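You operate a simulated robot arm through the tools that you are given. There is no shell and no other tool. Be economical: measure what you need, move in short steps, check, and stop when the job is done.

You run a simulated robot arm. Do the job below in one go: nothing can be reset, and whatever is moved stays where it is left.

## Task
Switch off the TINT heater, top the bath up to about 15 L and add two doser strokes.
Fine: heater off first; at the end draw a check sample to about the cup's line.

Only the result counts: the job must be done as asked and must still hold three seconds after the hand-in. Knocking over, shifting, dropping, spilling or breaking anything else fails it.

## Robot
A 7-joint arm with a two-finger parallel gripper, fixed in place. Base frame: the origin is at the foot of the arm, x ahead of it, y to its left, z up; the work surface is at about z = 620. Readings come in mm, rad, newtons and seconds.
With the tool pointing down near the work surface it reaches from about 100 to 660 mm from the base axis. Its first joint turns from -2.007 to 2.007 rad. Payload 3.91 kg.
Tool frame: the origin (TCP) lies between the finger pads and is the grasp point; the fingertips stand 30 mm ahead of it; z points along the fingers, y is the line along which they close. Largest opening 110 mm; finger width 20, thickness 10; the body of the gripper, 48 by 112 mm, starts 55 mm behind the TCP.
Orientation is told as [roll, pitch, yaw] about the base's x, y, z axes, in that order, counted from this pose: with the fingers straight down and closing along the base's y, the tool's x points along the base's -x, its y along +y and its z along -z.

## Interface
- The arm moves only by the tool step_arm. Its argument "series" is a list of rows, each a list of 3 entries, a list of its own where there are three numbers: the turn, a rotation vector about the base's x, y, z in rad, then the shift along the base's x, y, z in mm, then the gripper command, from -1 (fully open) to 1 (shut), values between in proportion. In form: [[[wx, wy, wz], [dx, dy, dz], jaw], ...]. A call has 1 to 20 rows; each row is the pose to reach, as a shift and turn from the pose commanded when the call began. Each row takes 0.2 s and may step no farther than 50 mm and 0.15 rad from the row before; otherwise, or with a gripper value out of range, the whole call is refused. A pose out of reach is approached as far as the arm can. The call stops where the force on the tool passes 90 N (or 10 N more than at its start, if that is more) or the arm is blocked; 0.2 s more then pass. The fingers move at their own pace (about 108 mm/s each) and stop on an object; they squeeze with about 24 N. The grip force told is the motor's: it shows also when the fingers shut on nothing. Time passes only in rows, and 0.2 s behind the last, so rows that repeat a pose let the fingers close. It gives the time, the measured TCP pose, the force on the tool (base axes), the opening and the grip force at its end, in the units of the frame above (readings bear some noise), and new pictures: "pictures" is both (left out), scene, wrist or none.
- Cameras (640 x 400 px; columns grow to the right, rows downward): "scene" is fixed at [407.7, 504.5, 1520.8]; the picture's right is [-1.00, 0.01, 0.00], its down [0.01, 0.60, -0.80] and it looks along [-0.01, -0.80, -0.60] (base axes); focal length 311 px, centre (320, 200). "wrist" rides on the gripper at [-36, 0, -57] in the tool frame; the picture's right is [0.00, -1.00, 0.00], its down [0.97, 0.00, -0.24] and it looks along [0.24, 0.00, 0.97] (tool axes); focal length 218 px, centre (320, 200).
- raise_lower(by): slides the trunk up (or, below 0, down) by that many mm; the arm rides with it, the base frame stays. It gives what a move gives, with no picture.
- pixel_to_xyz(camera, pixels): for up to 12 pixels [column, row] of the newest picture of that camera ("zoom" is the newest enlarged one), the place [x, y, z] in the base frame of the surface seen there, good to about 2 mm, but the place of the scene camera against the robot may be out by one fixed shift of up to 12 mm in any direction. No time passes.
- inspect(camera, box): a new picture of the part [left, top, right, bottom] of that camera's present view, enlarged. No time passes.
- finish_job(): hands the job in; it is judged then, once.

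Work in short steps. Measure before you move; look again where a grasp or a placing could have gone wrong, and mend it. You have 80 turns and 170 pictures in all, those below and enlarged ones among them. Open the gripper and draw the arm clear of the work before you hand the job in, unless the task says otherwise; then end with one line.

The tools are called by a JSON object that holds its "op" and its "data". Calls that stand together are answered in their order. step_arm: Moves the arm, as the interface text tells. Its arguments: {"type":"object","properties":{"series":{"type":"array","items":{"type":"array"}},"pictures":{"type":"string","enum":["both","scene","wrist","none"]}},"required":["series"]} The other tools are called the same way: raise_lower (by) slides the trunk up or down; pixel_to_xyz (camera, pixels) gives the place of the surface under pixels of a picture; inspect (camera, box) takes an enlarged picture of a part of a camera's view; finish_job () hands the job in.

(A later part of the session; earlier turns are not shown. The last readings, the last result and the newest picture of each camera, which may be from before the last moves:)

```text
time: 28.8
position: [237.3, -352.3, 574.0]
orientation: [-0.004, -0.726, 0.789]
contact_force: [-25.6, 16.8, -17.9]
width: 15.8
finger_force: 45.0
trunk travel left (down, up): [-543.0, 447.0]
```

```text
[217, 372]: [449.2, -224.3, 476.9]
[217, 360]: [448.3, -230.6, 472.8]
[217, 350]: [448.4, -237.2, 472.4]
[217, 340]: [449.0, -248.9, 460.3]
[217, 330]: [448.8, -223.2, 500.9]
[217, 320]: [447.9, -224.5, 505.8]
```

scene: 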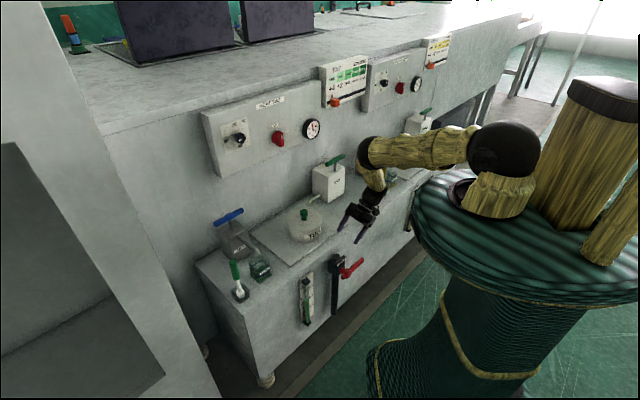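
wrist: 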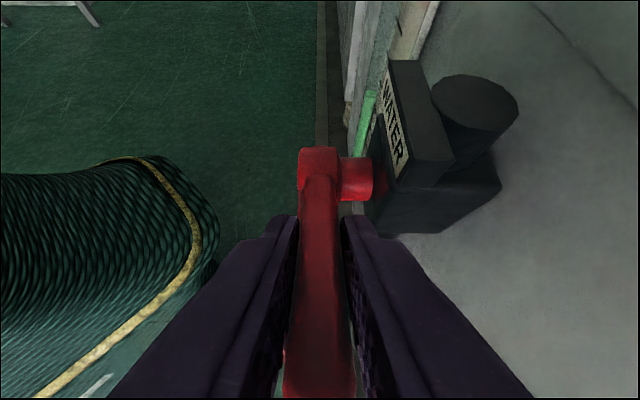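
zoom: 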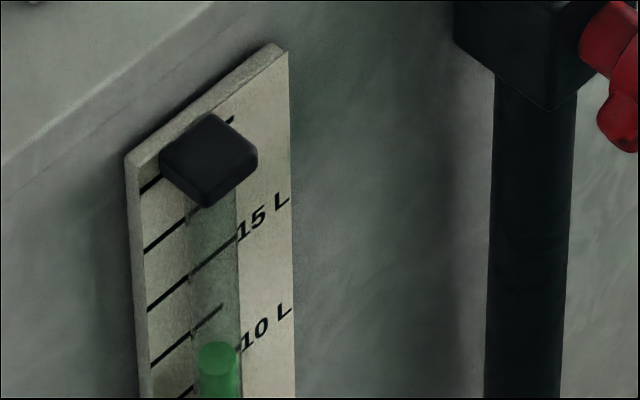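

Lever at ~25–30°; the surface may just be starting to rise. Hold 1 s and measure.

{"op": "step_arm", "data": {"series": [[[0, 0, 0], [0, 0, 0], 1], [[0, 0, 0], [0, 0, 0], 1], [[0, 0, 0], [0, 0, 0], 1], [[0, 0, 0], [0, 0, 0], 1]], "pictures": "none"}}

{"op": "inspect", "data": {"camera": "scene", "box": [298, 267, 334, 303]}}

{"op": "pixel_to_xyz", "data": {"camera": "zoom", "pixels": [[217, 372], [217, 360], [217, 350], [217, 345], [217, 340], [217, 335], [217, 330], [217, 320]]}}

```text
time: 29.8
position: [237.3, -352.5, 575.6]
orientation: [-0.004, -0.727, 0.791]
contact_force: [-26.0, 18.5, -16.8]
width: 16.0
finger_force: 44.8
trunk travel left (down, up): [-543.0, 447.0]
```

```text
11.11 times, centred on (316, 285) of scene
```

zoom: 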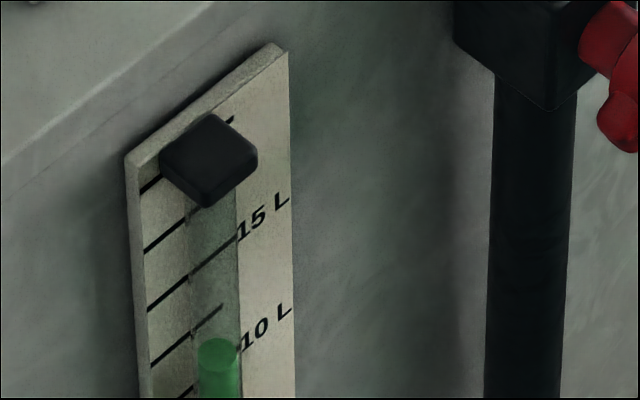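

```text
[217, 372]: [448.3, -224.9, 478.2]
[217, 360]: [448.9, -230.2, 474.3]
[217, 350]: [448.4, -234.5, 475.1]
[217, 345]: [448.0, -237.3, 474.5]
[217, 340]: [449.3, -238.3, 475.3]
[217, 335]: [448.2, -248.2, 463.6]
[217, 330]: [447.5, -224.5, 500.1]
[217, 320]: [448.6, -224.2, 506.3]
```

Rising about 2.5 mm/s at this opening (474.8 now, target 509). A comfortable rate; hold 4 s.

{"op": "step_arm", "data": {"series": [[[0, 0, 0], [0, 0, 0], 1], [[0, 0, 0], [0, 0, 0], 1], [[0, 0, 0], [0, 0, 0], 1], [[0, 0, 0], [0, 0, 0], 1], [[0, 0, 0], [0, 0, 0], 1], [[0, 0, 0], [0, 0, 0], 1], [[0, 0, 0], [0, 0, 0], 1], [[0, 0, 0], [0, 0, 0], 1], [[0, 0, 0], [0, 0, 0], 1], [[0, 0, 0], [0, 0, 0], 1], [[0, 0, 0], [0, 0, 0], 1], [[0, 0, 0], [0, 0, 0], 1], [[0, 0, 0], [0, 0, 0], 1], [[0, 0, 0], [0, 0, 0], 1], [[0, 0, 0], [0, 0, 0], 1], [[0, 0, 0], [0, 0, 0], 1], [[0, 0, 0], [0, 0, 0], 1], [[0, 0, 0], [0, 0, 0], 1], [[0, 0, 0], [0, 0, 0], 1]], "pictures": "none"}}

{"op": "inspect", "data": {"camera": "scene", "box": [298, 267, 334, 303]}}

{"op": "pixel_to_xyz", "data": {"camera": "zoom", "pixels": [[217, 350], [217, 345], [217, 340], [217, 335], [217, 330], [217, 325], [217, 320], [217, 315], [217, 310]]}}

```text
time: 33.8
position: [238.6, -351.0, 574.5]
orientation: [-0.004, -0.728, 0.79]
contact_force: [-26.6, 19.0, -15.1]
width: 15.8
finger_force: 44.5
trunk travel left (down, up): [-543.0, 447.0]
```

```text
11.11 times, centred on (316, 285) of scene
```

zoom: 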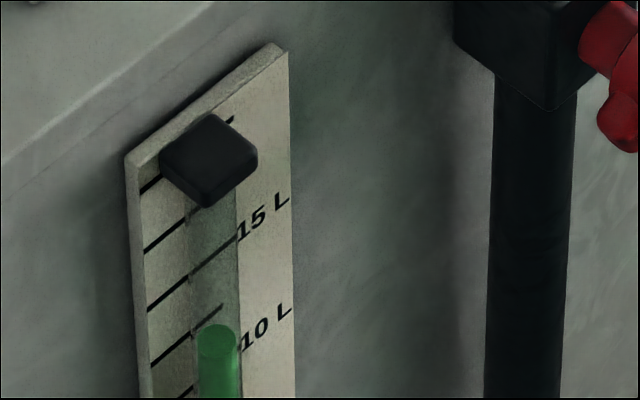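

```text
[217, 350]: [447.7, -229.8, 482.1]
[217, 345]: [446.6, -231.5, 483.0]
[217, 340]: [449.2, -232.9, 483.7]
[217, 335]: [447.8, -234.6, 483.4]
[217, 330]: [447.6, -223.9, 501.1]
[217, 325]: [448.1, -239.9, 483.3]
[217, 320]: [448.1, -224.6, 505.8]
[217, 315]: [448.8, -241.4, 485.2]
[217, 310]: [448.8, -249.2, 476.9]
```

Level z=483.3, 2.1 mm/s. Hold 8.4 s more (two calls).

{"op": "step_arm", "data": {"series": [[[0, 0, 0], [0, 0, 0], 1], [[0, 0, 0], [0, 0, 0], 1], [[0, 0, 0], [0, 0, 0], 1], [[0, 0, 0], [0, 0, 0], 1], [[0, 0, 0], [0, 0, 0], 1], [[0, 0, 0], [0, 0, 0], 1], [[0, 0, 0], [0, 0, 0], 1], [[0, 0, 0], [0, 0, 0], 1], [[0, 0, 0], [0, 0, 0], 1], [[0, 0, 0], [0, 0, 0], 1], [[0, 0, 0], [0, 0, 0], 1], [[0, 0, 0], [0, 0, 0], 1], [[0, 0, 0], [0, 0, 0], 1], [[0, 0, 0], [0, 0, 0], 1], [[0, 0, 0], [0, 0, 0], 1], [[0, 0, 0], [0, 0, 0], 1], [[0, 0, 0], [0, 0, 0], 1], [[0, 0, 0], [0, 0, 0], 1], [[0, 0, 0], [0, 0, 0], 1]], "pictures": "none"}}

{"op": "step_arm", "data": {"series": [[[0, 0, 0], [0, 0, 0], 1], [[0, 0, 0], [0, 0, 0], 1], [[0, 0, 0], [0, 0, 0], 1], [[0, 0, 0], [0, 0, 0], 1], [[0, 0, 0], [0, 0, 0], 1], [[0, 0, 0], [0, 0, 0], 1], [[0, 0, 0], [0, 0, 0], 1], [[0, 0, 0], [0, 0, 0], 1], [[0, 0, 0], [0, 0, 0], 1], [[0, 0, 0], [0, 0, 0], 1], [[0, 0, 0], [0, 0, 0], 1], [[0, 0, 0], [0, 0, 0], 1], [[0, 0, 0], [0, 0, 0], 1], [[0, 0, 0], [0, 0, 0], 1], [[0, 0, 0], [0, 0, 0], 1], [[0, 0, 0], [0, 0, 0], 1]], "pictures": "none"}}

{"op": "inspect", "data": {"camera": "scene", "box": [298, 267, 334, 303]}}

{"op": "pixel_to_xyz", "data": {"camera": "zoom", "pixels": [[217, 325], [217, 320], [217, 315], [217, 310], [217, 305], [217, 300], [217, 295], [217, 290], [217, 285], [217, 280]]}}

```text
time: 37.8
position: [239.1, -352.4, 574.3]
orientation: [-0.005, -0.728, 0.791]
contact_force: [-28.6, 18.3, -13.6]
width: 16.0
finger_force: 45.0
trunk travel left (down, up): [-543.0, 447.0]
```

```text
time: 41.2
position: [238.2, -352.8, 574.5]
orientation: [-0.004, -0.729, 0.791]
contact_force: [-27.4, 17.5, -13.5]
width: 16.0
finger_force: 45.4
trunk travel left (down, up): [-543.0, 447.0]
```

```text
11.11 times, centred on (316, 285) of scene
```

zoom: 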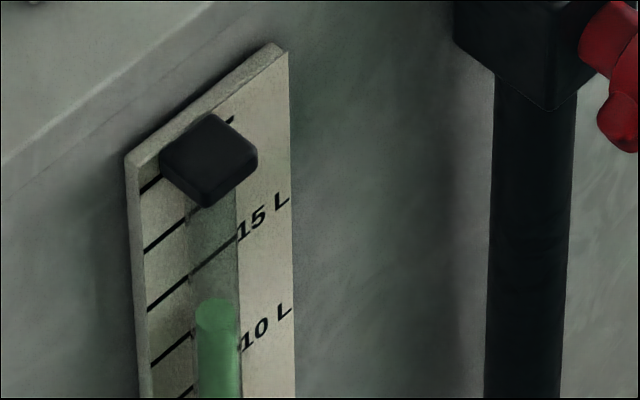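

```text
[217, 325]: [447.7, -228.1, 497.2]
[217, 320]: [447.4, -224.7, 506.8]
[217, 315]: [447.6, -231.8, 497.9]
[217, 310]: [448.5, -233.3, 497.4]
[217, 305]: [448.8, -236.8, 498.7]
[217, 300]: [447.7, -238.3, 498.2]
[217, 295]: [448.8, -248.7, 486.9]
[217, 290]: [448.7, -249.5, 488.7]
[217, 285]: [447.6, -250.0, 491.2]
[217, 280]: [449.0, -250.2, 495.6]
```

Level z=497.9 (~14.1 L). Check the 15 L tick height more carefully before the last part.

{"op": "pixel_to_xyz", "data": {"camera": "zoom", "pixels": [[150, 310], [165, 297], [180, 284], [155, 363], [170, 351], [185, 337], [150, 247], [165, 235], [180, 222], [225, 245]]}}

{"op": "inspect", "data": {"camera": "scene", "box": [298, 287, 334, 323]}}

```text
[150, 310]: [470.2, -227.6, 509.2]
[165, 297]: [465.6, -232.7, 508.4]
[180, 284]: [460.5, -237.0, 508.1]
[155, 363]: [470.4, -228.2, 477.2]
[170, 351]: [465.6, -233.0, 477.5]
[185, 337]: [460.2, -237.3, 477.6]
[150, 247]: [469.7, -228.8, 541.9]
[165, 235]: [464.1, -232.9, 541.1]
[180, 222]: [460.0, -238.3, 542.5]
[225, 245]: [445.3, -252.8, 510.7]
```

```text
11.11 times, centred on (316, 305) of scene
```

zoom: 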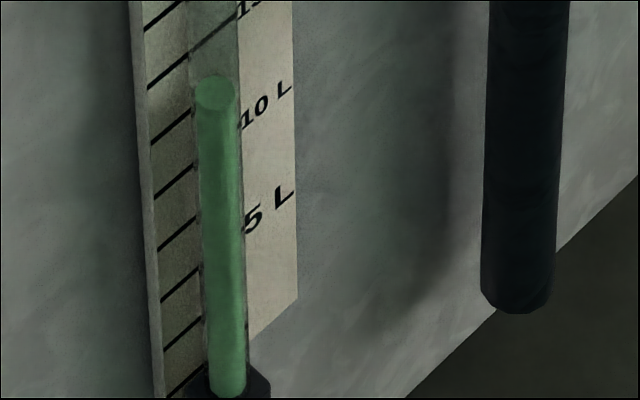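

15 L tick z=508.5 confirmed. Hold 4.2 s more, then turn the lever back down to its stop.

{"op": "step_arm", "data": {"series": [[[0, 0, 0], [0, 0, 0], 1], [[0, 0, 0], [0, 0, 0], 1], [[0, 0, 0], [0, 0, 0], 1], [[0, 0, 0], [0, 0, 0], 1], [[0, 0, 0], [0, 0, 0], 1], [[0, 0, 0], [0, 0, 0], 1], [[0, 0, 0], [0, 0, 0], 1], [[0, 0, 0], [0, 0, 0], 1], [[0, 0, 0], [0, 0, 0], 1], [[0, 0, 0], [0, 0, 0], 1], [[0, 0, 0], [0, 0, 0], 1], [[0, 0, 0], [0, 0, 0], 1], [[0, 0, 0], [0, 0, 0], 1], [[0, 0, 0], [0, 0, 0], 1], [[0, 0, 0], [0, 0, 0], 1], [[0, 0, 0], [0, 0, 0], 1], [[0, 0, 0], [0, 0, 0], 1], [[0, 0, 0], [0, 0, 0], 1], [[0, 0, 0], [0, 0, 0], 1], [[0, 0, 0], [0, 0, 0], 1]], "pictures": "none"}}

{"op": "step_arm", "data": {"series": [[[0, 0, 0], [0, 0, 0], 1], [[0, 0, 0], [-3, -3, -12], 1], [[0, 0, 0], [-5, -5, -23], 1], [[0, 0, 0], [-6, -6, -35], 1], [[0, 0, 0], [-6, -6, -44], 1], [[0, 0, 0], [-6, -6, -52], 1]], "pictures": "wrist"}}

{"op": "inspect", "data": {"camera": "scene", "box": [298, 267, 334, 303]}}

{"op": "pixel_to_xyz", "data": {"camera": "zoom", "pixels": [[217, 310], [217, 305], [217, 300], [217, 295], [217, 290], [217, 285], [217, 280], [217, 275], [217, 270]]}}

```text
time: 45.4
position: [238.5, -352.9, 573.7]
orientation: [-0.005, -0.729, 0.79]
contact_force: [-26.5, 18.3, -12.3]
width: 15.8
finger_force: 44.7
trunk travel left (down, up): [-543.0, 447.0]
```

```text
time: 46.8
position: [232.9, -357.9, 525.4]
orientation: [-0.008, -0.73, 0.794]
contact_force: [-20.2, 21.6, 33.1]
width: 15.8
finger_force: 45.5
trunk travel left (down, up): [-543.0, 447.0]
```

wrist: 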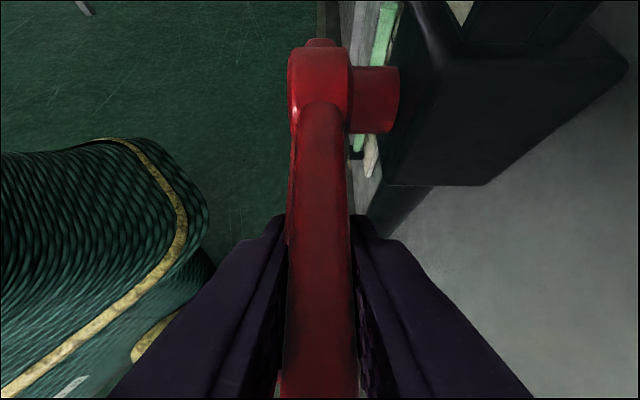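

```text
11.11 times, centred on (316, 285) of scene
```

zoom: 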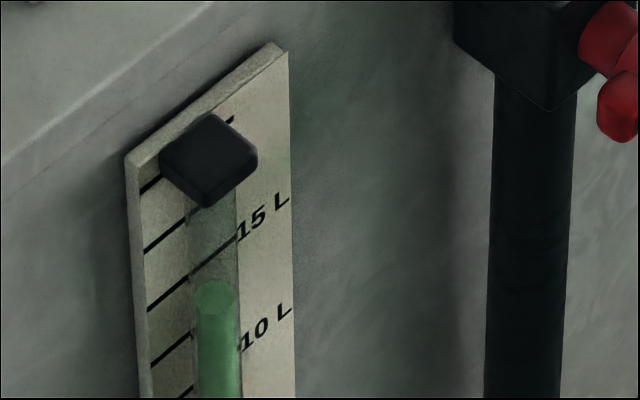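

```text
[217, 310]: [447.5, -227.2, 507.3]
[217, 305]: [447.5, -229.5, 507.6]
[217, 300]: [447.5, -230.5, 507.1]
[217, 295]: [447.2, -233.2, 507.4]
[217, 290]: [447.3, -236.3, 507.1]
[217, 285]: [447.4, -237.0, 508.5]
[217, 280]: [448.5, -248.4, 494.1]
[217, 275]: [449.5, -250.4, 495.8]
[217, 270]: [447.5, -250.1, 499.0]
```

Lever back at its stop, level z≈507.4 (≈14.9 L). Release and check that the level holds.

{"op": "step_arm", "data": {"series": [[[0, 0, 0], [0, 0, 0], -0.4], [[0, 0, 0], [0, 0, 0], -0.4], [[0, 0, 0], [0, 0, 0], -0.4], [[0, 0, 0], [0, 0, 0], -0.4], [[0, 0, 0], [0, 0, 0], -0.4]], "pictures": "none"}}

{"op": "raise_lower", "data": {"by": 280}}

{"op": "inspect", "data": {"camera": "scene", "box": [280, 252, 376, 312]}}

{"op": "pixel_to_xyz", "data": {"camera": "zoom", "pixels": [[187, 269], [187, 266], [187, 263], [187, 272], [400, 180], [440, 140], [480, 95]]}}

```text
time: 48.0
position: [232.9, -360.2, 523.7]
orientation: [-0.011, -0.729, 0.791]
contact_force: [0.0, -0.6, -0.1]
width: 76.8
finger_force: 0.1
trunk travel left (down, up): [-543.0, 447.0]
```

```text
time: 50.8
position: [234.5, -360.1, 803.6]
orientation: [-0.01, -0.729, 0.79]
contact_force: [-0.8, -0.8, 0.5]
width: 77.1
finger_force: 0.1
trunk travel left (down, up): [-823.0, 167.0]
```

```text
6.67 times, centred on (328, 282) of scene
```

zoom: 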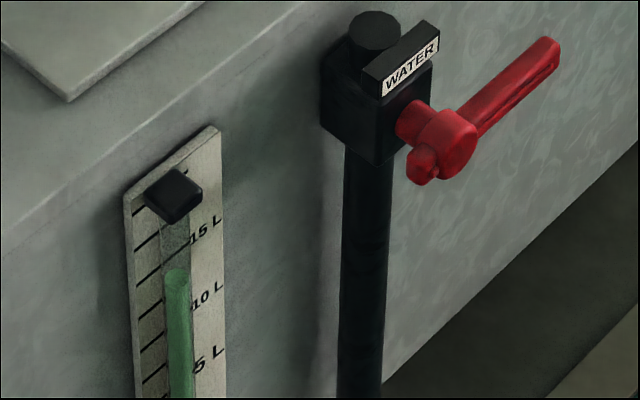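

```text
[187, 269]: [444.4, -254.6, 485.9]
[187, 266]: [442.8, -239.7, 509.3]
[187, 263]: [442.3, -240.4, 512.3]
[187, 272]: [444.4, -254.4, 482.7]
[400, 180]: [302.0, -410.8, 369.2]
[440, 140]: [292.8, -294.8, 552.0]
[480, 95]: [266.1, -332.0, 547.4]
```

Lever is horizontal and the level steady. Next the TINT doser (handle top ≈(352,−653,832)): swing the tool to face the wall and rise in front of it for a view.

{"op": "step_arm", "data": {"series": [[[0, 0, -0.143], [0, 0, 30], -0.4], [[0, 0, -0.286], [0, 0, 60], -0.4], [[0, 0, -0.428], [0, -10, 90], -0.4], [[0, 0, -0.571], [0, -25, 120], -0.4], [[0, 0, -0.714], [0, -45, 150], -0.4], [[0, 0, -0.857], [0, -65, 160], -0.4], [[0, 0, -1.0], [0, -85, 160], -0.4], [[0, 0, -1.142], [0, -105, 160], -0.4], [[0, 0, -1.285], [0, -125, 160], -0.4], [[0, 0, -1.428], [0, -145, 160], -0.4], [[0, 0, -1.571], [5, -165, 160], -0.4], [[0, 0, -1.571], [5, -165, 160], -0.4]]}}

```text
time: 53.4
position: [238.9, -524.6, 963.1]
orientation: [-0.009, -0.729, -0.779]
contact_force: [0.0, -0.8, -0.3]
width: 77.1
finger_force: 0.0
trunk travel left (down, up): [-823.0, 167.0]
```

scene: 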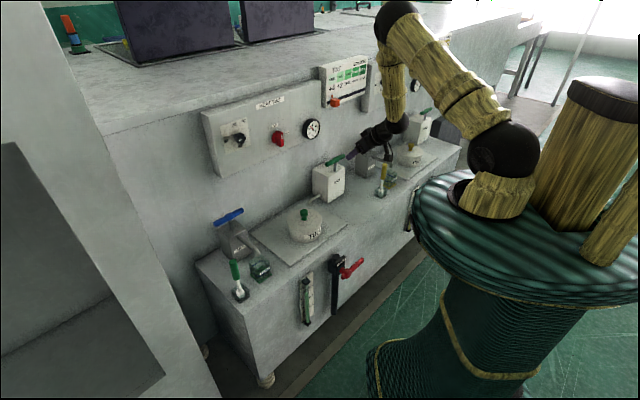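
wrist: 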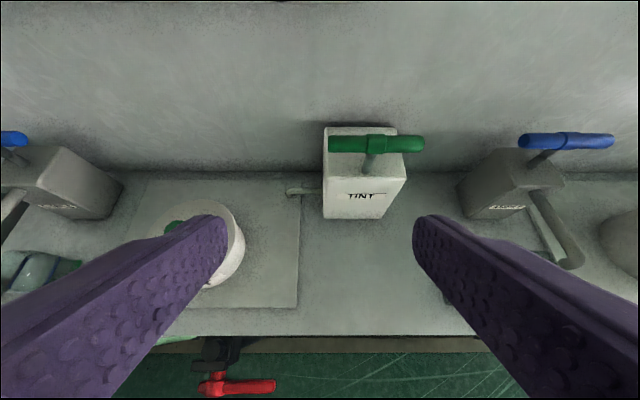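

Handle bar at (377,144) runs parallel to the wall, stem at (374,165). Measure the handle and body.

{"op": "pixel_to_xyz", "data": {"camera": "wrist", "pixels": [[377, 142], [335, 145], [420, 143], [374, 163], [374, 175], [340, 135], [350, 170], [400, 170], [340, 200], [375, 152], [300, 190], [377, 128]]}}

{"op": "inspect", "data": {"camera": "wrist", "box": [280, 100, 472, 230]}}

```text
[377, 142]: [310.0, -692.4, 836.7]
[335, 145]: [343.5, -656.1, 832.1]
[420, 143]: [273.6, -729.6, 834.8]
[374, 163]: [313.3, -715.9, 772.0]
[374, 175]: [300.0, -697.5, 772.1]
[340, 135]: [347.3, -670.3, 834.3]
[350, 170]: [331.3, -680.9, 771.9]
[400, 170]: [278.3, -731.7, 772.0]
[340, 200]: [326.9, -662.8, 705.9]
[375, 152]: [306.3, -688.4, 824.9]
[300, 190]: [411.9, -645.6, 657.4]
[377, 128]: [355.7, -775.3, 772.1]
```

```text
3.08 times, centred on (376, 165) of wrist
```

zoom: 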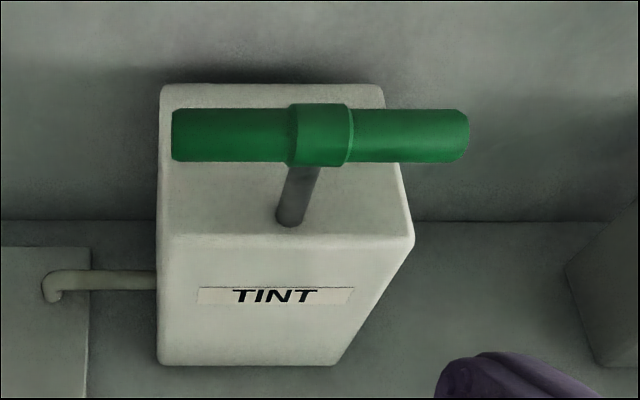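

Handle centre ≈(312,−695), top z 837, body top 772. I'll press with closed, horizontal fingers from above: rotate to horizontal and close, at standoff.

{"op": "step_arm", "data": {"series": [[[-0.099, -0.099, 0], [-1, -15, 0], 1], [[-0.198, -0.198, 0], [-2, -30, 0], 1], [[-0.297, -0.297, 0], [-3, -45, 0], 1], [[-0.396, -0.396, 0], [-4, -60, 0], 1], [[-0.495, -0.495, 0], [-5, -75, 0], 1], [[-0.595, -0.595, 0], [-6, -91, 0], 1], [[-0.595, -0.595, 0], [-6, -91, 0], 1]], "pictures": "none"}}

{"op": "raise_lower", "data": {"by": -90}}

{"op": "inspect", "data": {"camera": "wrist", "box": [0, 0, 640, 400]}}

```text
time: 55.0
position: [233.6, -616.2, 963.2]
orientation: [-1.844, -1.564, 1.054]
contact_force: [-0.2, 0.0, -0.5]
width: 0.0
finger_force: 24.0
trunk travel left (down, up): [-823.0, 167.0]
```

```text
time: 56.3
position: [233.9, -614.2, 873.7]
orientation: [-1.462, -1.565, 0.672]
contact_force: [-0.4, 0.1, -0.1]
width: 0.0
finger_force: 24.2
trunk travel left (down, up): [-733.0, 257.0]
```

```text
1.00 times, centred on (320, 200) of wrist
```

zoom: 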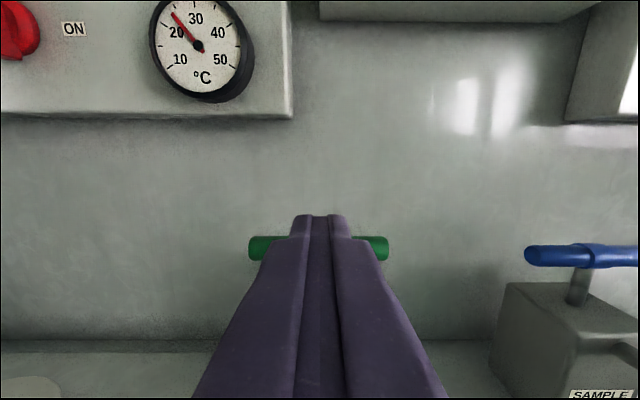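

Centred on the bar (cols 250–388). Move forward over the bar, then down to just above it.

{"op": "step_arm", "data": {"series": [[[0, 0, 0], [30, -31, 0], 1], [[0, 0, 0], [60, -62, 0], 1], [[0, 0, 0], [75, -77, 0], 1], [[0, 0, 0], [75, -77, -12], 1], [[0, 0, 0], [75, -77, -12], 1]]}}

```text
time: 57.5
position: [309.3, -693.1, 861.8]
orientation: [-1.368, -1.566, 0.577]
contact_force: [-0.1, -0.2, -0.4]
width: 0.0
finger_force: 24.1
trunk travel left (down, up): [-733.0, 257.0]
```

scene: 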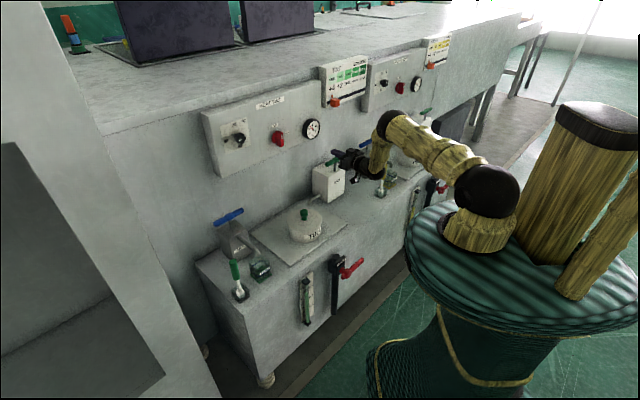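
wrist: 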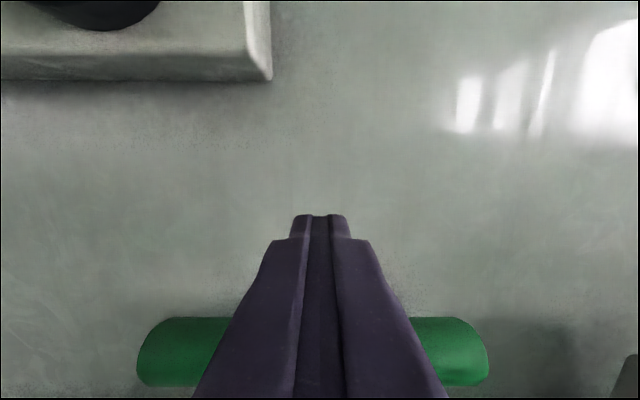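

The bar lies right under the TCP. Press down gradually, watching the force for the end stop.

{"op": "step_arm", "data": {"series": [[[0, 0, 0], [0, 0, -8], 1], [[0, 0, 0], [0, 0, -14], 1], [[0, 0, 0], [0, 0, -20], 1], [[0, 0, 0], [0, 0, -26], 1], [[0, 0, 0], [0, 0, -32], 1], [[0, 0, 0], [0, 0, -38], 1]], "pictures": "wrist"}}

{"op": "inspect", "data": {"camera": "scene", "box": [296, 130, 392, 210]}}

```text
time: 58.9
position: [306.9, -691.6, 845.4]
orientation: [-2.773, -1.531, 1.987]
contact_force: [-11.8, 10.4, 67.3]
width: 0.0
finger_force: 24.0
trunk travel left (down, up): [-733.0, 257.0]
```

wrist: 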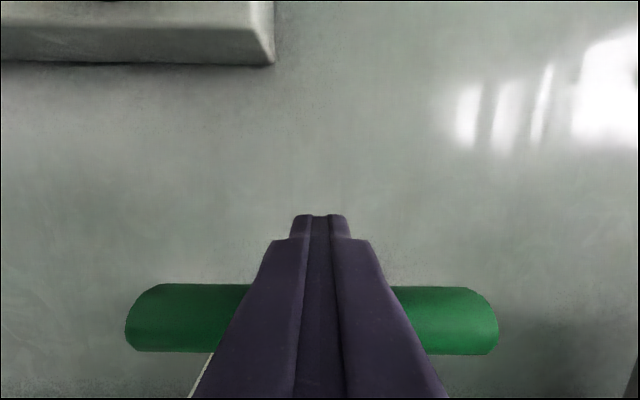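

```text
5.00 times, centred on (344, 170) of scene
```

zoom: 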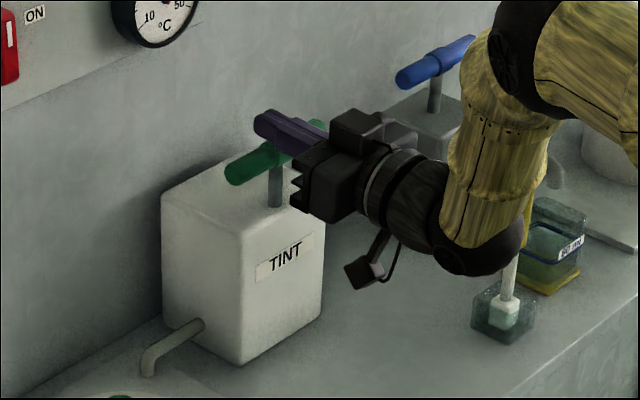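

67 N up with the bar hardly moving. Hold a moment to see whether it is merely slow (damped).

{"op": "step_arm", "data": {"series": [[[0, 0, 0], [0, 0, 0], 1], [[0, 0, 0], [0, 0, 0], 1], [[0, 0, 0], [0, 0, 0], 1], [[0, 0, 0], [0, 0, 0], 1]], "pictures": "none"}}

{"op": "inspect", "data": {"camera": "scene", "box": [306, 135, 370, 185]}}

```text
time: 59.9
position: [308.1, -692.1, 845.4]
orientation: [-2.776, -1.53, 1.989]
contact_force: [-12.5, 11.4, 69.0]
width: 0.1
finger_force: 24.2
trunk travel left (down, up): [-733.0, 257.0]
```

```text
8.00 times, centred on (338, 160) of scene
```

zoom: 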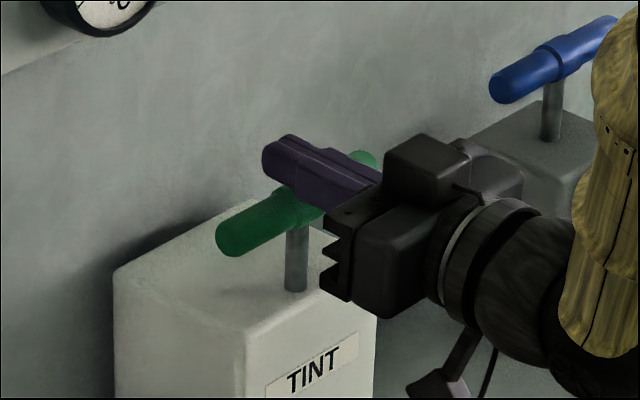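

No motion: down is a hard stop, so the doser stroke must be a pull up. Back off upward and out.

{"op": "step_arm", "data": {"series": [[[0, 0, 0], [0, 0, 20], 1], [[0, 0, 0], [0, 0, 40], 1], [[0, 0, 0], [-30, 31, 40], 1], [[0, 0, 0], [-60, 62, 40], 1], [[0, 0, 0], [-80, 82, 40], 1], [[0, 0, 0], [-80, 82, 40], 1]], "pictures": "none"}}

{"op": "step_arm", "data": {"series": [[[-0.101, 0.101, 0], [0, 0, 0], 0], [[-0.202, 0.202, 0], [0, 0, 0], 0], [[-0.303, 0.303, 0], [0, 0, 0], 0], [[-0.404, 0.404, 0], [0, 0, 0], 0], [[-0.505, 0.505, 0], [0, 0, 0], 0], [[-0.606, 0.606, 0], [0, 0, 0], 0], [[-0.707, 0.707, 0], [0, 0, 0], 0], [[-0.808, 0.808, 0], [0, 0, 0], 0], [[-0.909, 0.909, 0], [0, 0, 0], 0], [[-1.01, 1.01, 0], [0, 0, 0], 0], [[-1.111, 1.111, 0], [0, 0, 0], 0], [[-1.111, 1.111, 0], [0, 0, 0], 0]]}}

```text
time: 61.3
position: [227.9, -609.7, 865.0]
orientation: [-1.355, -1.564, 0.565]
contact_force: [0.3, -1.1, 0.4]
width: 0.0
finger_force: 23.7
trunk travel left (down, up): [-733.0, 257.0]
```

```text
time: 63.9
position: [228.3, -610.5, 864.1]
orientation: [-1.576, 0.005, 0.786]
contact_force: [0.0, 0.9, -0.3]
width: 55.2
finger_force: 0.0
trunk travel left (down, up): [-733.0, 257.0]
```

scene: 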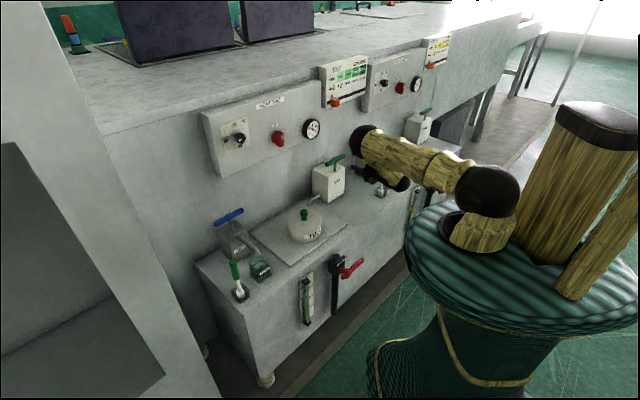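
wrist: 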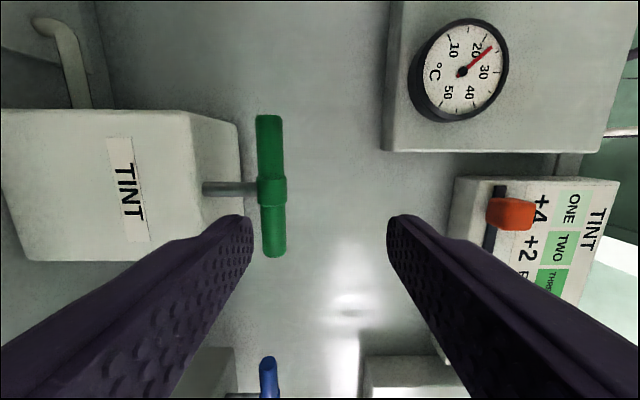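

Now the bar (268–275, 115–258) is upright in the wrist view with space beneath. Measure it.

{"op": "pixel_to_xyz", "data": {"camera": "wrist", "pixels": [[270, 118], [272, 190], [273, 252], [270, 235], [262, 235], [281, 235], [270, 145], [225, 189], [238, 150]]}}

```text
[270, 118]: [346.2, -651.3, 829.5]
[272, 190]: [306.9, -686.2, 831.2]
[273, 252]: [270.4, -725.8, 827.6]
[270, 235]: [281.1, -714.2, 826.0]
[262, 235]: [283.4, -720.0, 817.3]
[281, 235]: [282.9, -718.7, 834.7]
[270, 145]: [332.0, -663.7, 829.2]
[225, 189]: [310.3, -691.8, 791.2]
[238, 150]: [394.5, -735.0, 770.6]
```

Bar centre z≈827; grip on the right half (t≈298) to clear stem and collar: align, then advance.

{"op": "step_arm", "data": {"series": [[[0, 0, 0], [-10, -10, -18], 0], [[0, 0, 0], [-20, -20, -37], 0], [[0, 0, 0], [8, -48, -37], 0], [[0, 0, 0], [36, -76, -37], 0], [[0, 0, 0], [60, -99, -37], 0], [[0, 0, 0], [60, -99, -37], 0]]}}

```text
time: 65.3
position: [290.1, -711.4, 827.1]
orientation: [-1.576, 0.007, 0.785]
contact_force: [-0.2, 0.5, -0.2]
width: 54.9
finger_force: 0.1
trunk travel left (down, up): [-733.0, 257.0]
```

scene: 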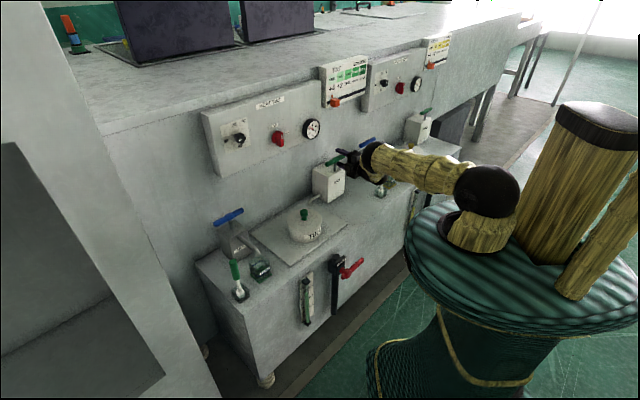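
wrist: 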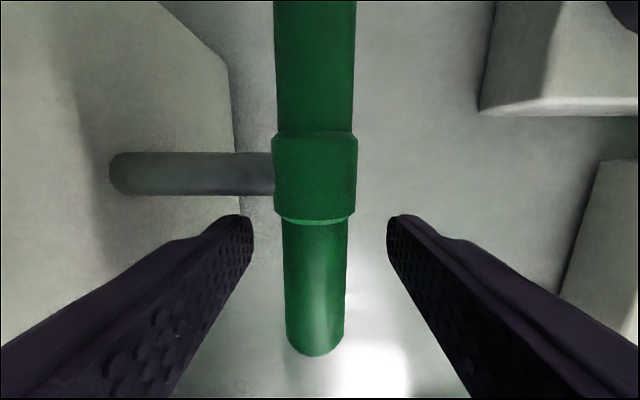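

Well placed: fingers straddle the bar, clear of the stem. Close, then lift a few mm to feel the motion.

{"op": "step_arm", "data": {"series": [[[0, 0, 0], [0, 0, 0], 1], [[0, 0, 0], [0, 0, 0], 1], [[0, 0, 0], [0, 0, 6], 1], [[0, 0, 0], [0, 0, 12], 1]], "pictures": "wrist"}}

```text
time: 66.3
position: [289.4, -710.5, 838.3]
orientation: [-1.575, 0.005, 0.786]
contact_force: [4.9, -2.6, -3.1]
width: 22.5
finger_force: 45.0
trunk travel left (down, up): [-733.0, 257.0]
```

wrist: 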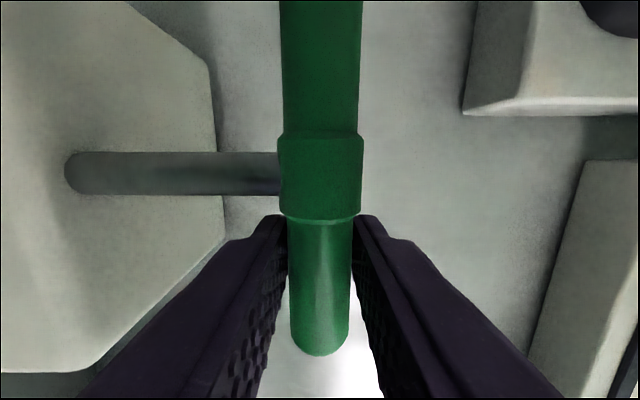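

It lifts freely. Continue up to find the top stop.

{"op": "step_arm", "data": {"series": [[[0, 0, 0], [0, 0, 8], 1], [[0, 0, 0], [0, 0, 16], 1], [[0, 0, 0], [0, 0, 24], 1], [[0, 0, 0], [0, 0, 32], 1], [[0, 0, 0], [0, 0, 40], 1]], "pictures": "wrist"}}

{"op": "inspect", "data": {"camera": "scene", "box": [296, 120, 392, 200]}}

```text
time: 67.5
position: [289.4, -710.1, 878.4]
orientation: [-1.576, 0.004, 0.785]
contact_force: [0.6, -3.9, -1.4]
width: 22.4
finger_force: 44.7
trunk travel left (down, up): [-733.0, 257.0]
```

wrist: 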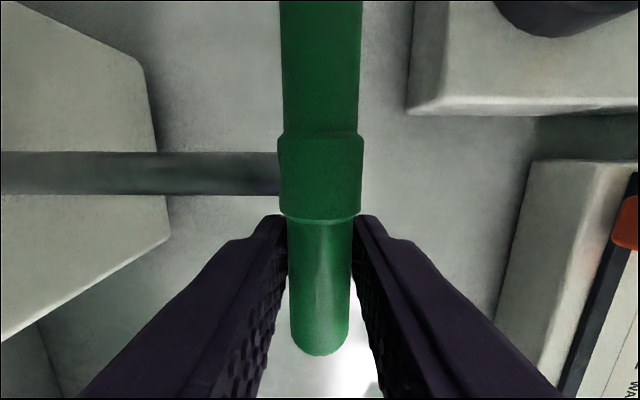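

```text
5.00 times, centred on (344, 160) of scene
```

zoom: 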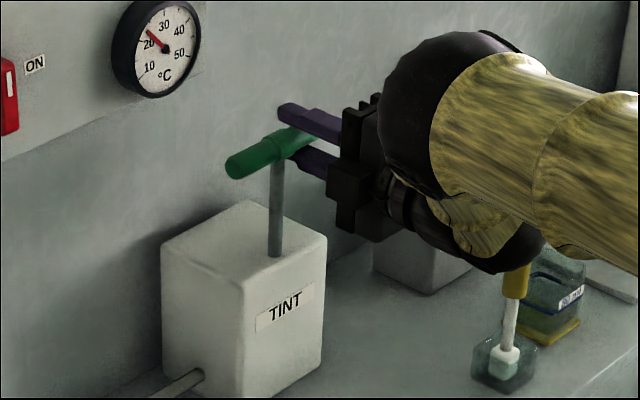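

Still free at +51 mm. Continue lifting carefully.

{"op": "step_arm", "data": {"series": [[[0, 0, 0], [0, 0, 6], 1], [[0, 0, 0], [0, 0, 12], 1], [[0, 0, 0], [0, 0, 18], 1], [[0, 0, 0], [0, 0, 24], 1]], "pictures": "wrist"}}

{"op": "pixel_to_xyz", "data": {"camera": "wrist", "pixels": [[540, 180], [470, 110], [600, 220], [600, 300], [560, 380]]}}

```text
time: 68.5
position: [289.8, -709.7, 886.2]
orientation: [-1.548, 0.001, 0.782]
contact_force: [3.8, 2.5, -59.1]
width: 22.4
finger_force: 45.2
trunk travel left (down, up): [-733.0, 257.0]
```

wrist: 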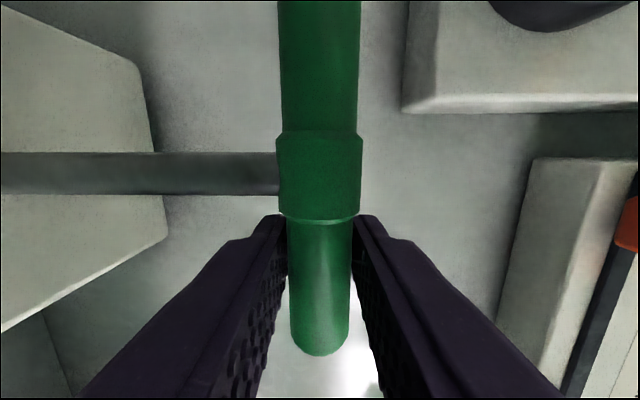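

```text
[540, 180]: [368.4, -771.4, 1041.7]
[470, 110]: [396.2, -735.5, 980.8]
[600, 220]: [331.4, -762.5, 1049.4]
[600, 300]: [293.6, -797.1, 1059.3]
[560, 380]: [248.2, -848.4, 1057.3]
```

Top stop reached (z≈885). Push down fully to the bottom: first stroke.

{"op": "step_arm", "data": {"series": [[[0, 0, 0], [0, 0, -14], 1], [[0, 0, 0], [0, 0, -23], 1], [[0, 0, 0], [0, 0, -32], 1], [[0, 0, 0], [0, 0, -41], 1], [[0, 0, 0], [0, 0, -50], 1], [[0, 0, 0], [0, 0, -59], 1], [[0, 0, 0], [0, 0, -68], 1], [[0, 0, 0], [0, 0, -76], 1], [[0, 0, 0], [0, 0, -84], 1], [[0, 0, 0], [0, 0, -84], 1]], "pictures": "wrist"}}

{"op": "inspect", "data": {"camera": "scene", "box": [280, 135, 376, 255]}}

```text
time: 70.7
position: [289.2, -711.5, 824.8]
orientation: [-1.586, 0.004, 0.786]
contact_force: [3.6, -15.5, 25.8]
width: 22.3
finger_force: 45.3
trunk travel left (down, up): [-733.0, 257.0]
```

wrist: 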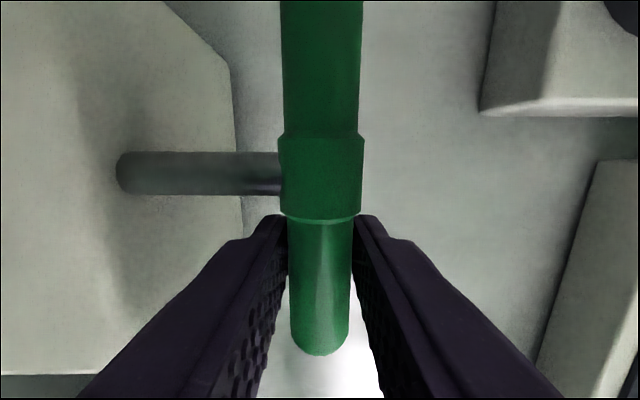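

```text
3.33 times, centred on (328, 195) of scene
```

zoom: 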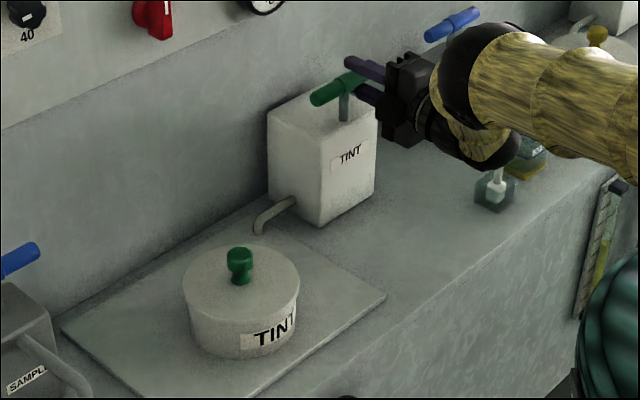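

First stroke done, no drip visible. Second full stroke: up to the top stop.

{"op": "step_arm", "data": {"series": [[[0, 0, 0], [0, 0, 9], 1], [[0, 0, 0], [0, 0, 18], 1], [[0, 0, 0], [0, 0, 27], 1], [[0, 0, 0], [0, 0, 36], 1], [[0, 0, 0], [0, 0, 45], 1], [[0, 0, 0], [0, 0, 54], 1], [[0, 0, 0], [0, 0, 63], 1], [[0, 0, 0], [0, 0, 72], 1], [[0, 0, 0], [0, 0, 78], 1], [[0, 0, 0], [0, 0, 78], 1]], "pictures": "none"}}

{"op": "step_arm", "data": {"series": [[[0, 0, 0], [0, 0, -10], 1], [[0, 0, 0], [0, 0, -19], 1], [[0, 0, 0], [0, 0, -28], 1], [[0, 0, 0], [0, 0, -37], 1], [[0, 0, 0], [0, 0, -46], 1], [[0, 0, 0], [0, 0, -55], 1], [[0, 0, 0], [0, 0, -64], 1], [[0, 0, 0], [0, 0, -72], 1], [[0, 0, 0], [0, 0, -78], 1], [[0, 0, 0], [0, 0, -78], 1]], "pictures": "wrist"}}

```text
time: 72.9
position: [289.2, -709.3, 885.6]
orientation: [-1.554, 0.003, 0.783]
contact_force: [-0.3, 11.3, -43.9]
width: 22.5
finger_force: 45.2
trunk travel left (down, up): [-733.0, 257.0]
```

```text
time: 75.1
position: [288.5, -710.0, 824.3]
orientation: [-1.588, 0.009, 0.787]
contact_force: [1.9, -14.2, 27.2]
width: 22.1
finger_force: 45.2
trunk travel left (down, up): [-733.0, 257.0]
```

wrist: 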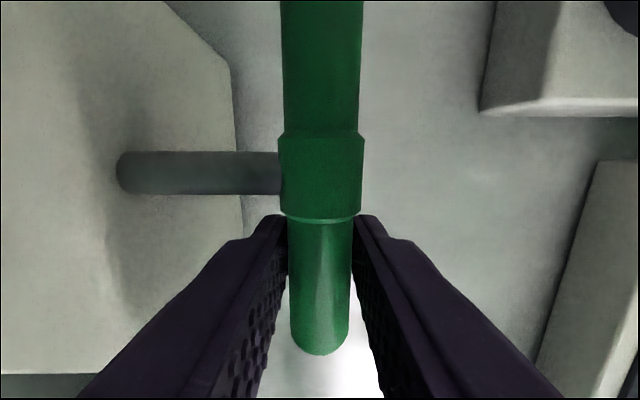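

Both strokes ran stop to stop (885.6 → 824). Release, retreat, and look at the level and the sample station.

{"op": "step_arm", "data": {"series": [[[0, 0, 0], [0, 0, 6], 1], [[0, 0, 0], [0, 0, 6], 0], [[0, 0, 0], [0, 0, 6], 0], [[0, 0, 0], [0, 0, 6], 0], [[0, 0, 0], [-30, 30, 6], 0], [[0, 0, 0], [-60, 60, 6], 0], [[0, 0, 0], [-90, 90, 6], 0], [[0, 0, 0], [-110, 110, 36], 0], [[0, 0, 0], [-110, 110, 66], 0], [[0, 0, 0], [-110, 110, 96], 0], [[0, 0, 0], [-110, 110, 126], 0]]}}

{"op": "inspect", "data": {"camera": "scene", "box": [204, 190, 300, 310]}}

{"op": "pixel_to_xyz", "data": {"camera": "zoom", "pixels": [[75, 85], [110, 70], [45, 105], [210, 215], [180, 260], [180, 235], [215, 235], [170, 215], [190, 160]]}}

```text
time: 77.5
position: [179.4, -599.5, 944.2]
orientation: [-1.578, 0.006, 0.785]
contact_force: [-0.7, -0.4, -0.1]
width: 55.1
finger_force: 0.1
trunk travel left (down, up): [-733.0, 257.0]
```

scene: 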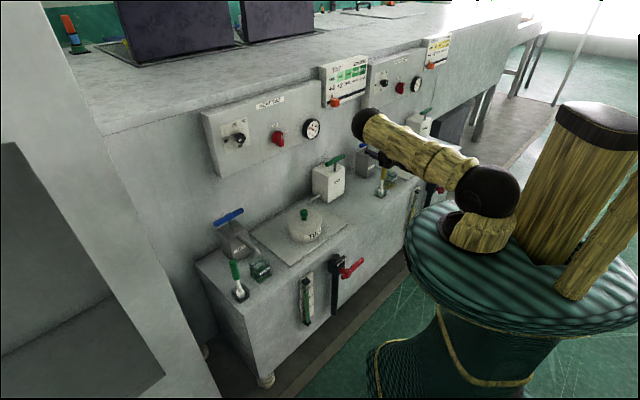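
wrist: 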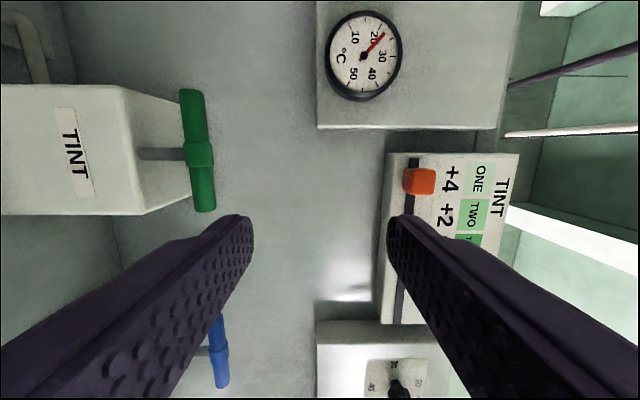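

```text
3.33 times, centred on (252, 250) of scene
```

zoom: 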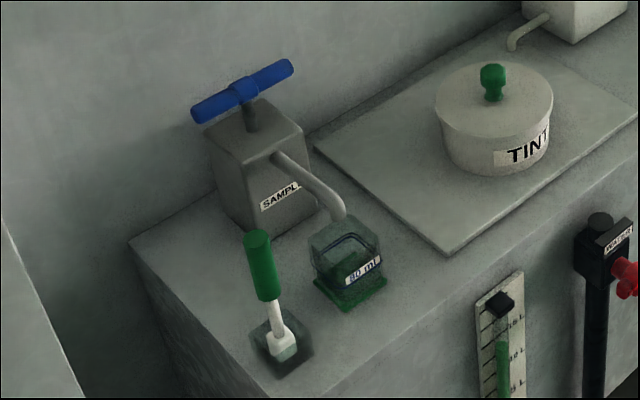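

```text
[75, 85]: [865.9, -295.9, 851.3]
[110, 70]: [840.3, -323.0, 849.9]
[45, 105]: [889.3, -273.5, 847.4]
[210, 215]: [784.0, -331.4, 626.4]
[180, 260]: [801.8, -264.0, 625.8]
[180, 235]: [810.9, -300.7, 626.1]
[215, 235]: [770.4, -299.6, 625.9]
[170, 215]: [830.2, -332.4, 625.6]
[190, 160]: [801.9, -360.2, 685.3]
```

Doser handle down, all tidy. The TINT sample pump handle (blue) is at about (698,−335,805); traverse left at height in front of it.

{"op": "step_arm", "data": {"series": [[[0, 0, 0], [33, 29, 5], 0], [[0, 0, 0], [66, 58, 10], 0], [[0, 0, 0], [99, 88, 15], 0], [[0, 0, 0], [132, 118, 20], 0], [[0, 0, 0], [165, 148, 20], 0], [[0, 0, 0], [198, 178, 20], 0], [[0, 0, 0], [231, 207, 20], 0], [[0, 0, 0], [264, 236, 20], 0], [[0, 0, 0], [297, 265, 20], 0], [[0, 0, 0], [330, 295, 20], 0], [[0, 0, 0], [360, 325, 20], 0], [[0, 0, 0], [380, 345, 20], 0], [[0, 0, 0], [380, 345, 20], 0]]}}

```text
time: 80.3
position: [557.7, -253.4, 963.6]
orientation: [-1.576, 0.005, 0.783]
contact_force: [-0.5, 0.0, 0.4]
width: 55.0
finger_force: 0.0
trunk travel left (down, up): [-733.0, 257.0]
```

scene: 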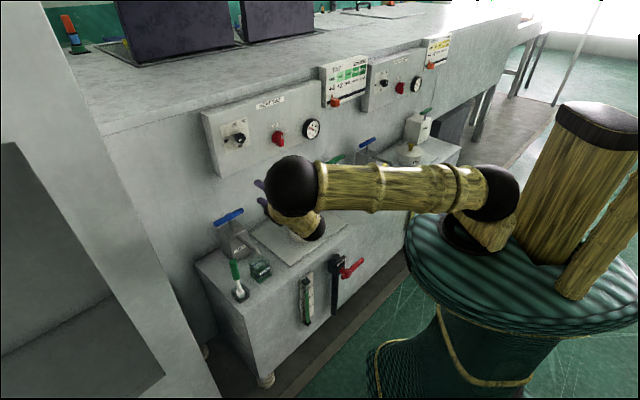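
wrist: 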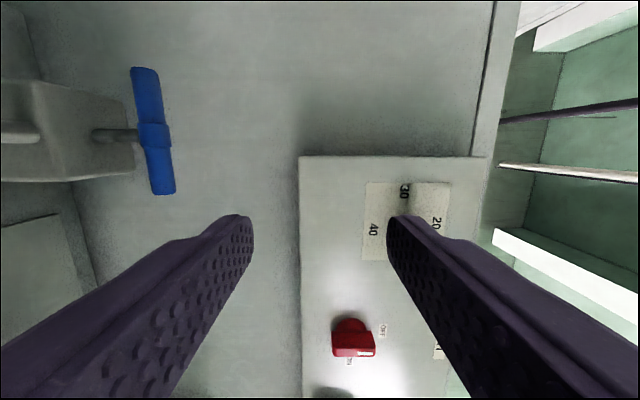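

Switch still at OFF. Measure the sample bar and spout.

{"op": "pixel_to_xyz", "data": {"camera": "wrist", "pixels": [[145, 75], [155, 137], [163, 188], [160, 170], [172, 168], [150, 170], [105, 136], [133, 165], [30, 137], [10, 137], [60, 120]]}}

```text
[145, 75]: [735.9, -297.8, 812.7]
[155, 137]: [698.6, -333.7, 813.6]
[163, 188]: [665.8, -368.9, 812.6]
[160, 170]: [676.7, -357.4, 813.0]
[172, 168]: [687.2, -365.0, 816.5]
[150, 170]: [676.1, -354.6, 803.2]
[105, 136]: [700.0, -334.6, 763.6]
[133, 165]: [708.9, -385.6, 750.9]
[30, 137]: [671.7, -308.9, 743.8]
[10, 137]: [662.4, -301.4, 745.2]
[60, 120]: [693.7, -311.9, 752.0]
```

Bar centre d≈738, z≈809, right half at t≈−225. Tilt the tool 0.5 rad downward (to clear the spout) and go to a standoff along the tool axis.

{"op": "step_arm", "data": {"series": [[[0.09, 0.09, 0], [10, -8, -20], 0.18], [[0.18, 0.18, 0], [20, -16, -40], 0.18], [[0.27, 0.27, 0], [34, -24, -65], 0.18], [[0.354, 0.354, 0], [54, -40, -100], 0.18], [[0.354, 0.354, 0], [54, -40, -100], 0.18]]}}

```text
time: 81.5
position: [614.7, -293.5, 864.1]
orientation: [-1.073, 0.004, 0.787]
contact_force: [-0.1, 0.6, 0.3]
width: 45.2
finger_force: 0.0
trunk travel left (down, up): [-733.0, 257.0]
```

scene: 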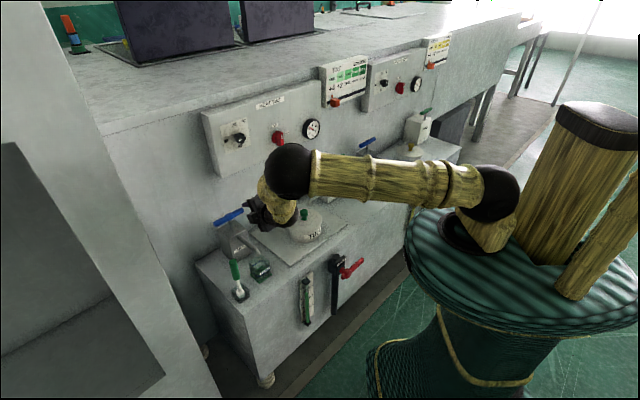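
wrist: 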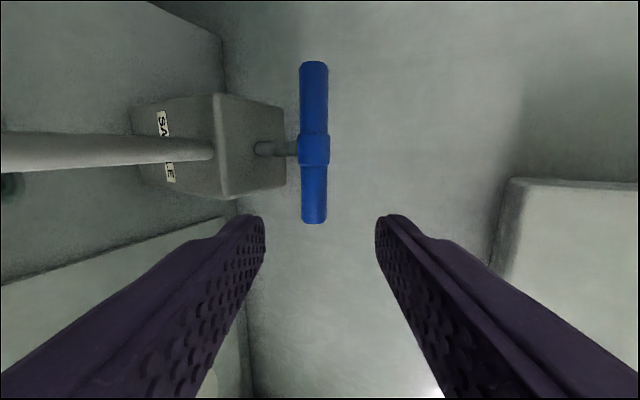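

Bar centred at column 314. Advance along the tool axis to straddle it.

{"op": "step_arm", "data": {"series": [[[0, 0, 0], [22, -23, -18], 0.18], [[0, 0, 0], [44, -46, -36], 0.18], [[0, 0, 0], [64, -67, -54], 0.18], [[0, 0, 0], [64, -67, -54], 0.18]]}}

{"op": "inspect", "data": {"camera": "scene", "box": [204, 190, 300, 310]}}

```text
time: 82.5
position: [676.2, -362.2, 811.2]
orientation: [-1.074, 0.005, 0.786]
contact_force: [0.1, -0.3, -0.3]
width: 45.1
finger_force: 0.0
trunk travel left (down, up): [-733.0, 257.0]
```

scene: 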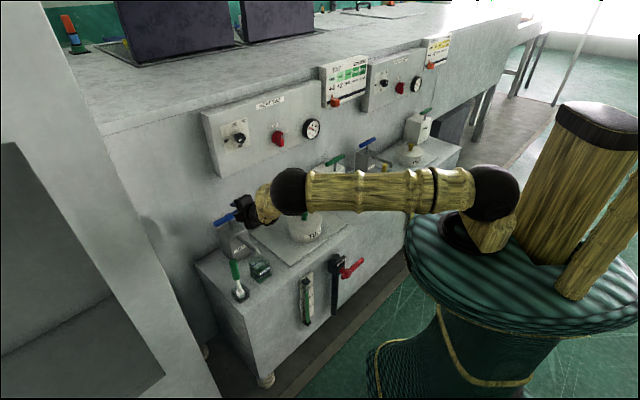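
wrist: 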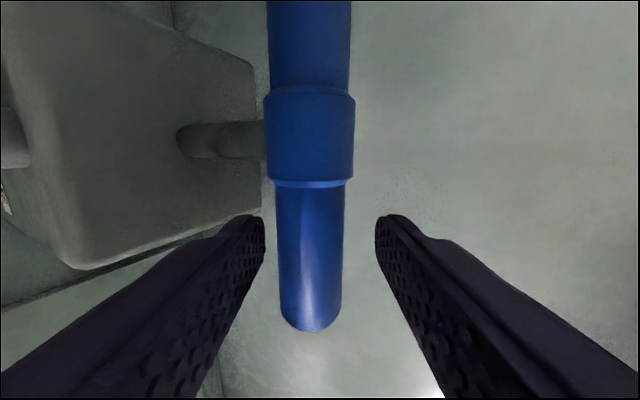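

```text
3.33 times, centred on (252, 250) of scene
```

zoom: 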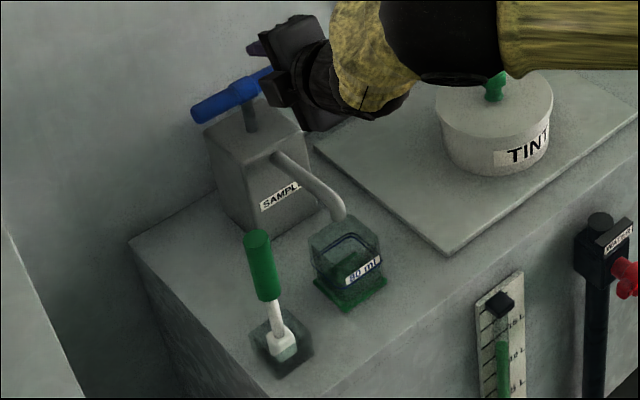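

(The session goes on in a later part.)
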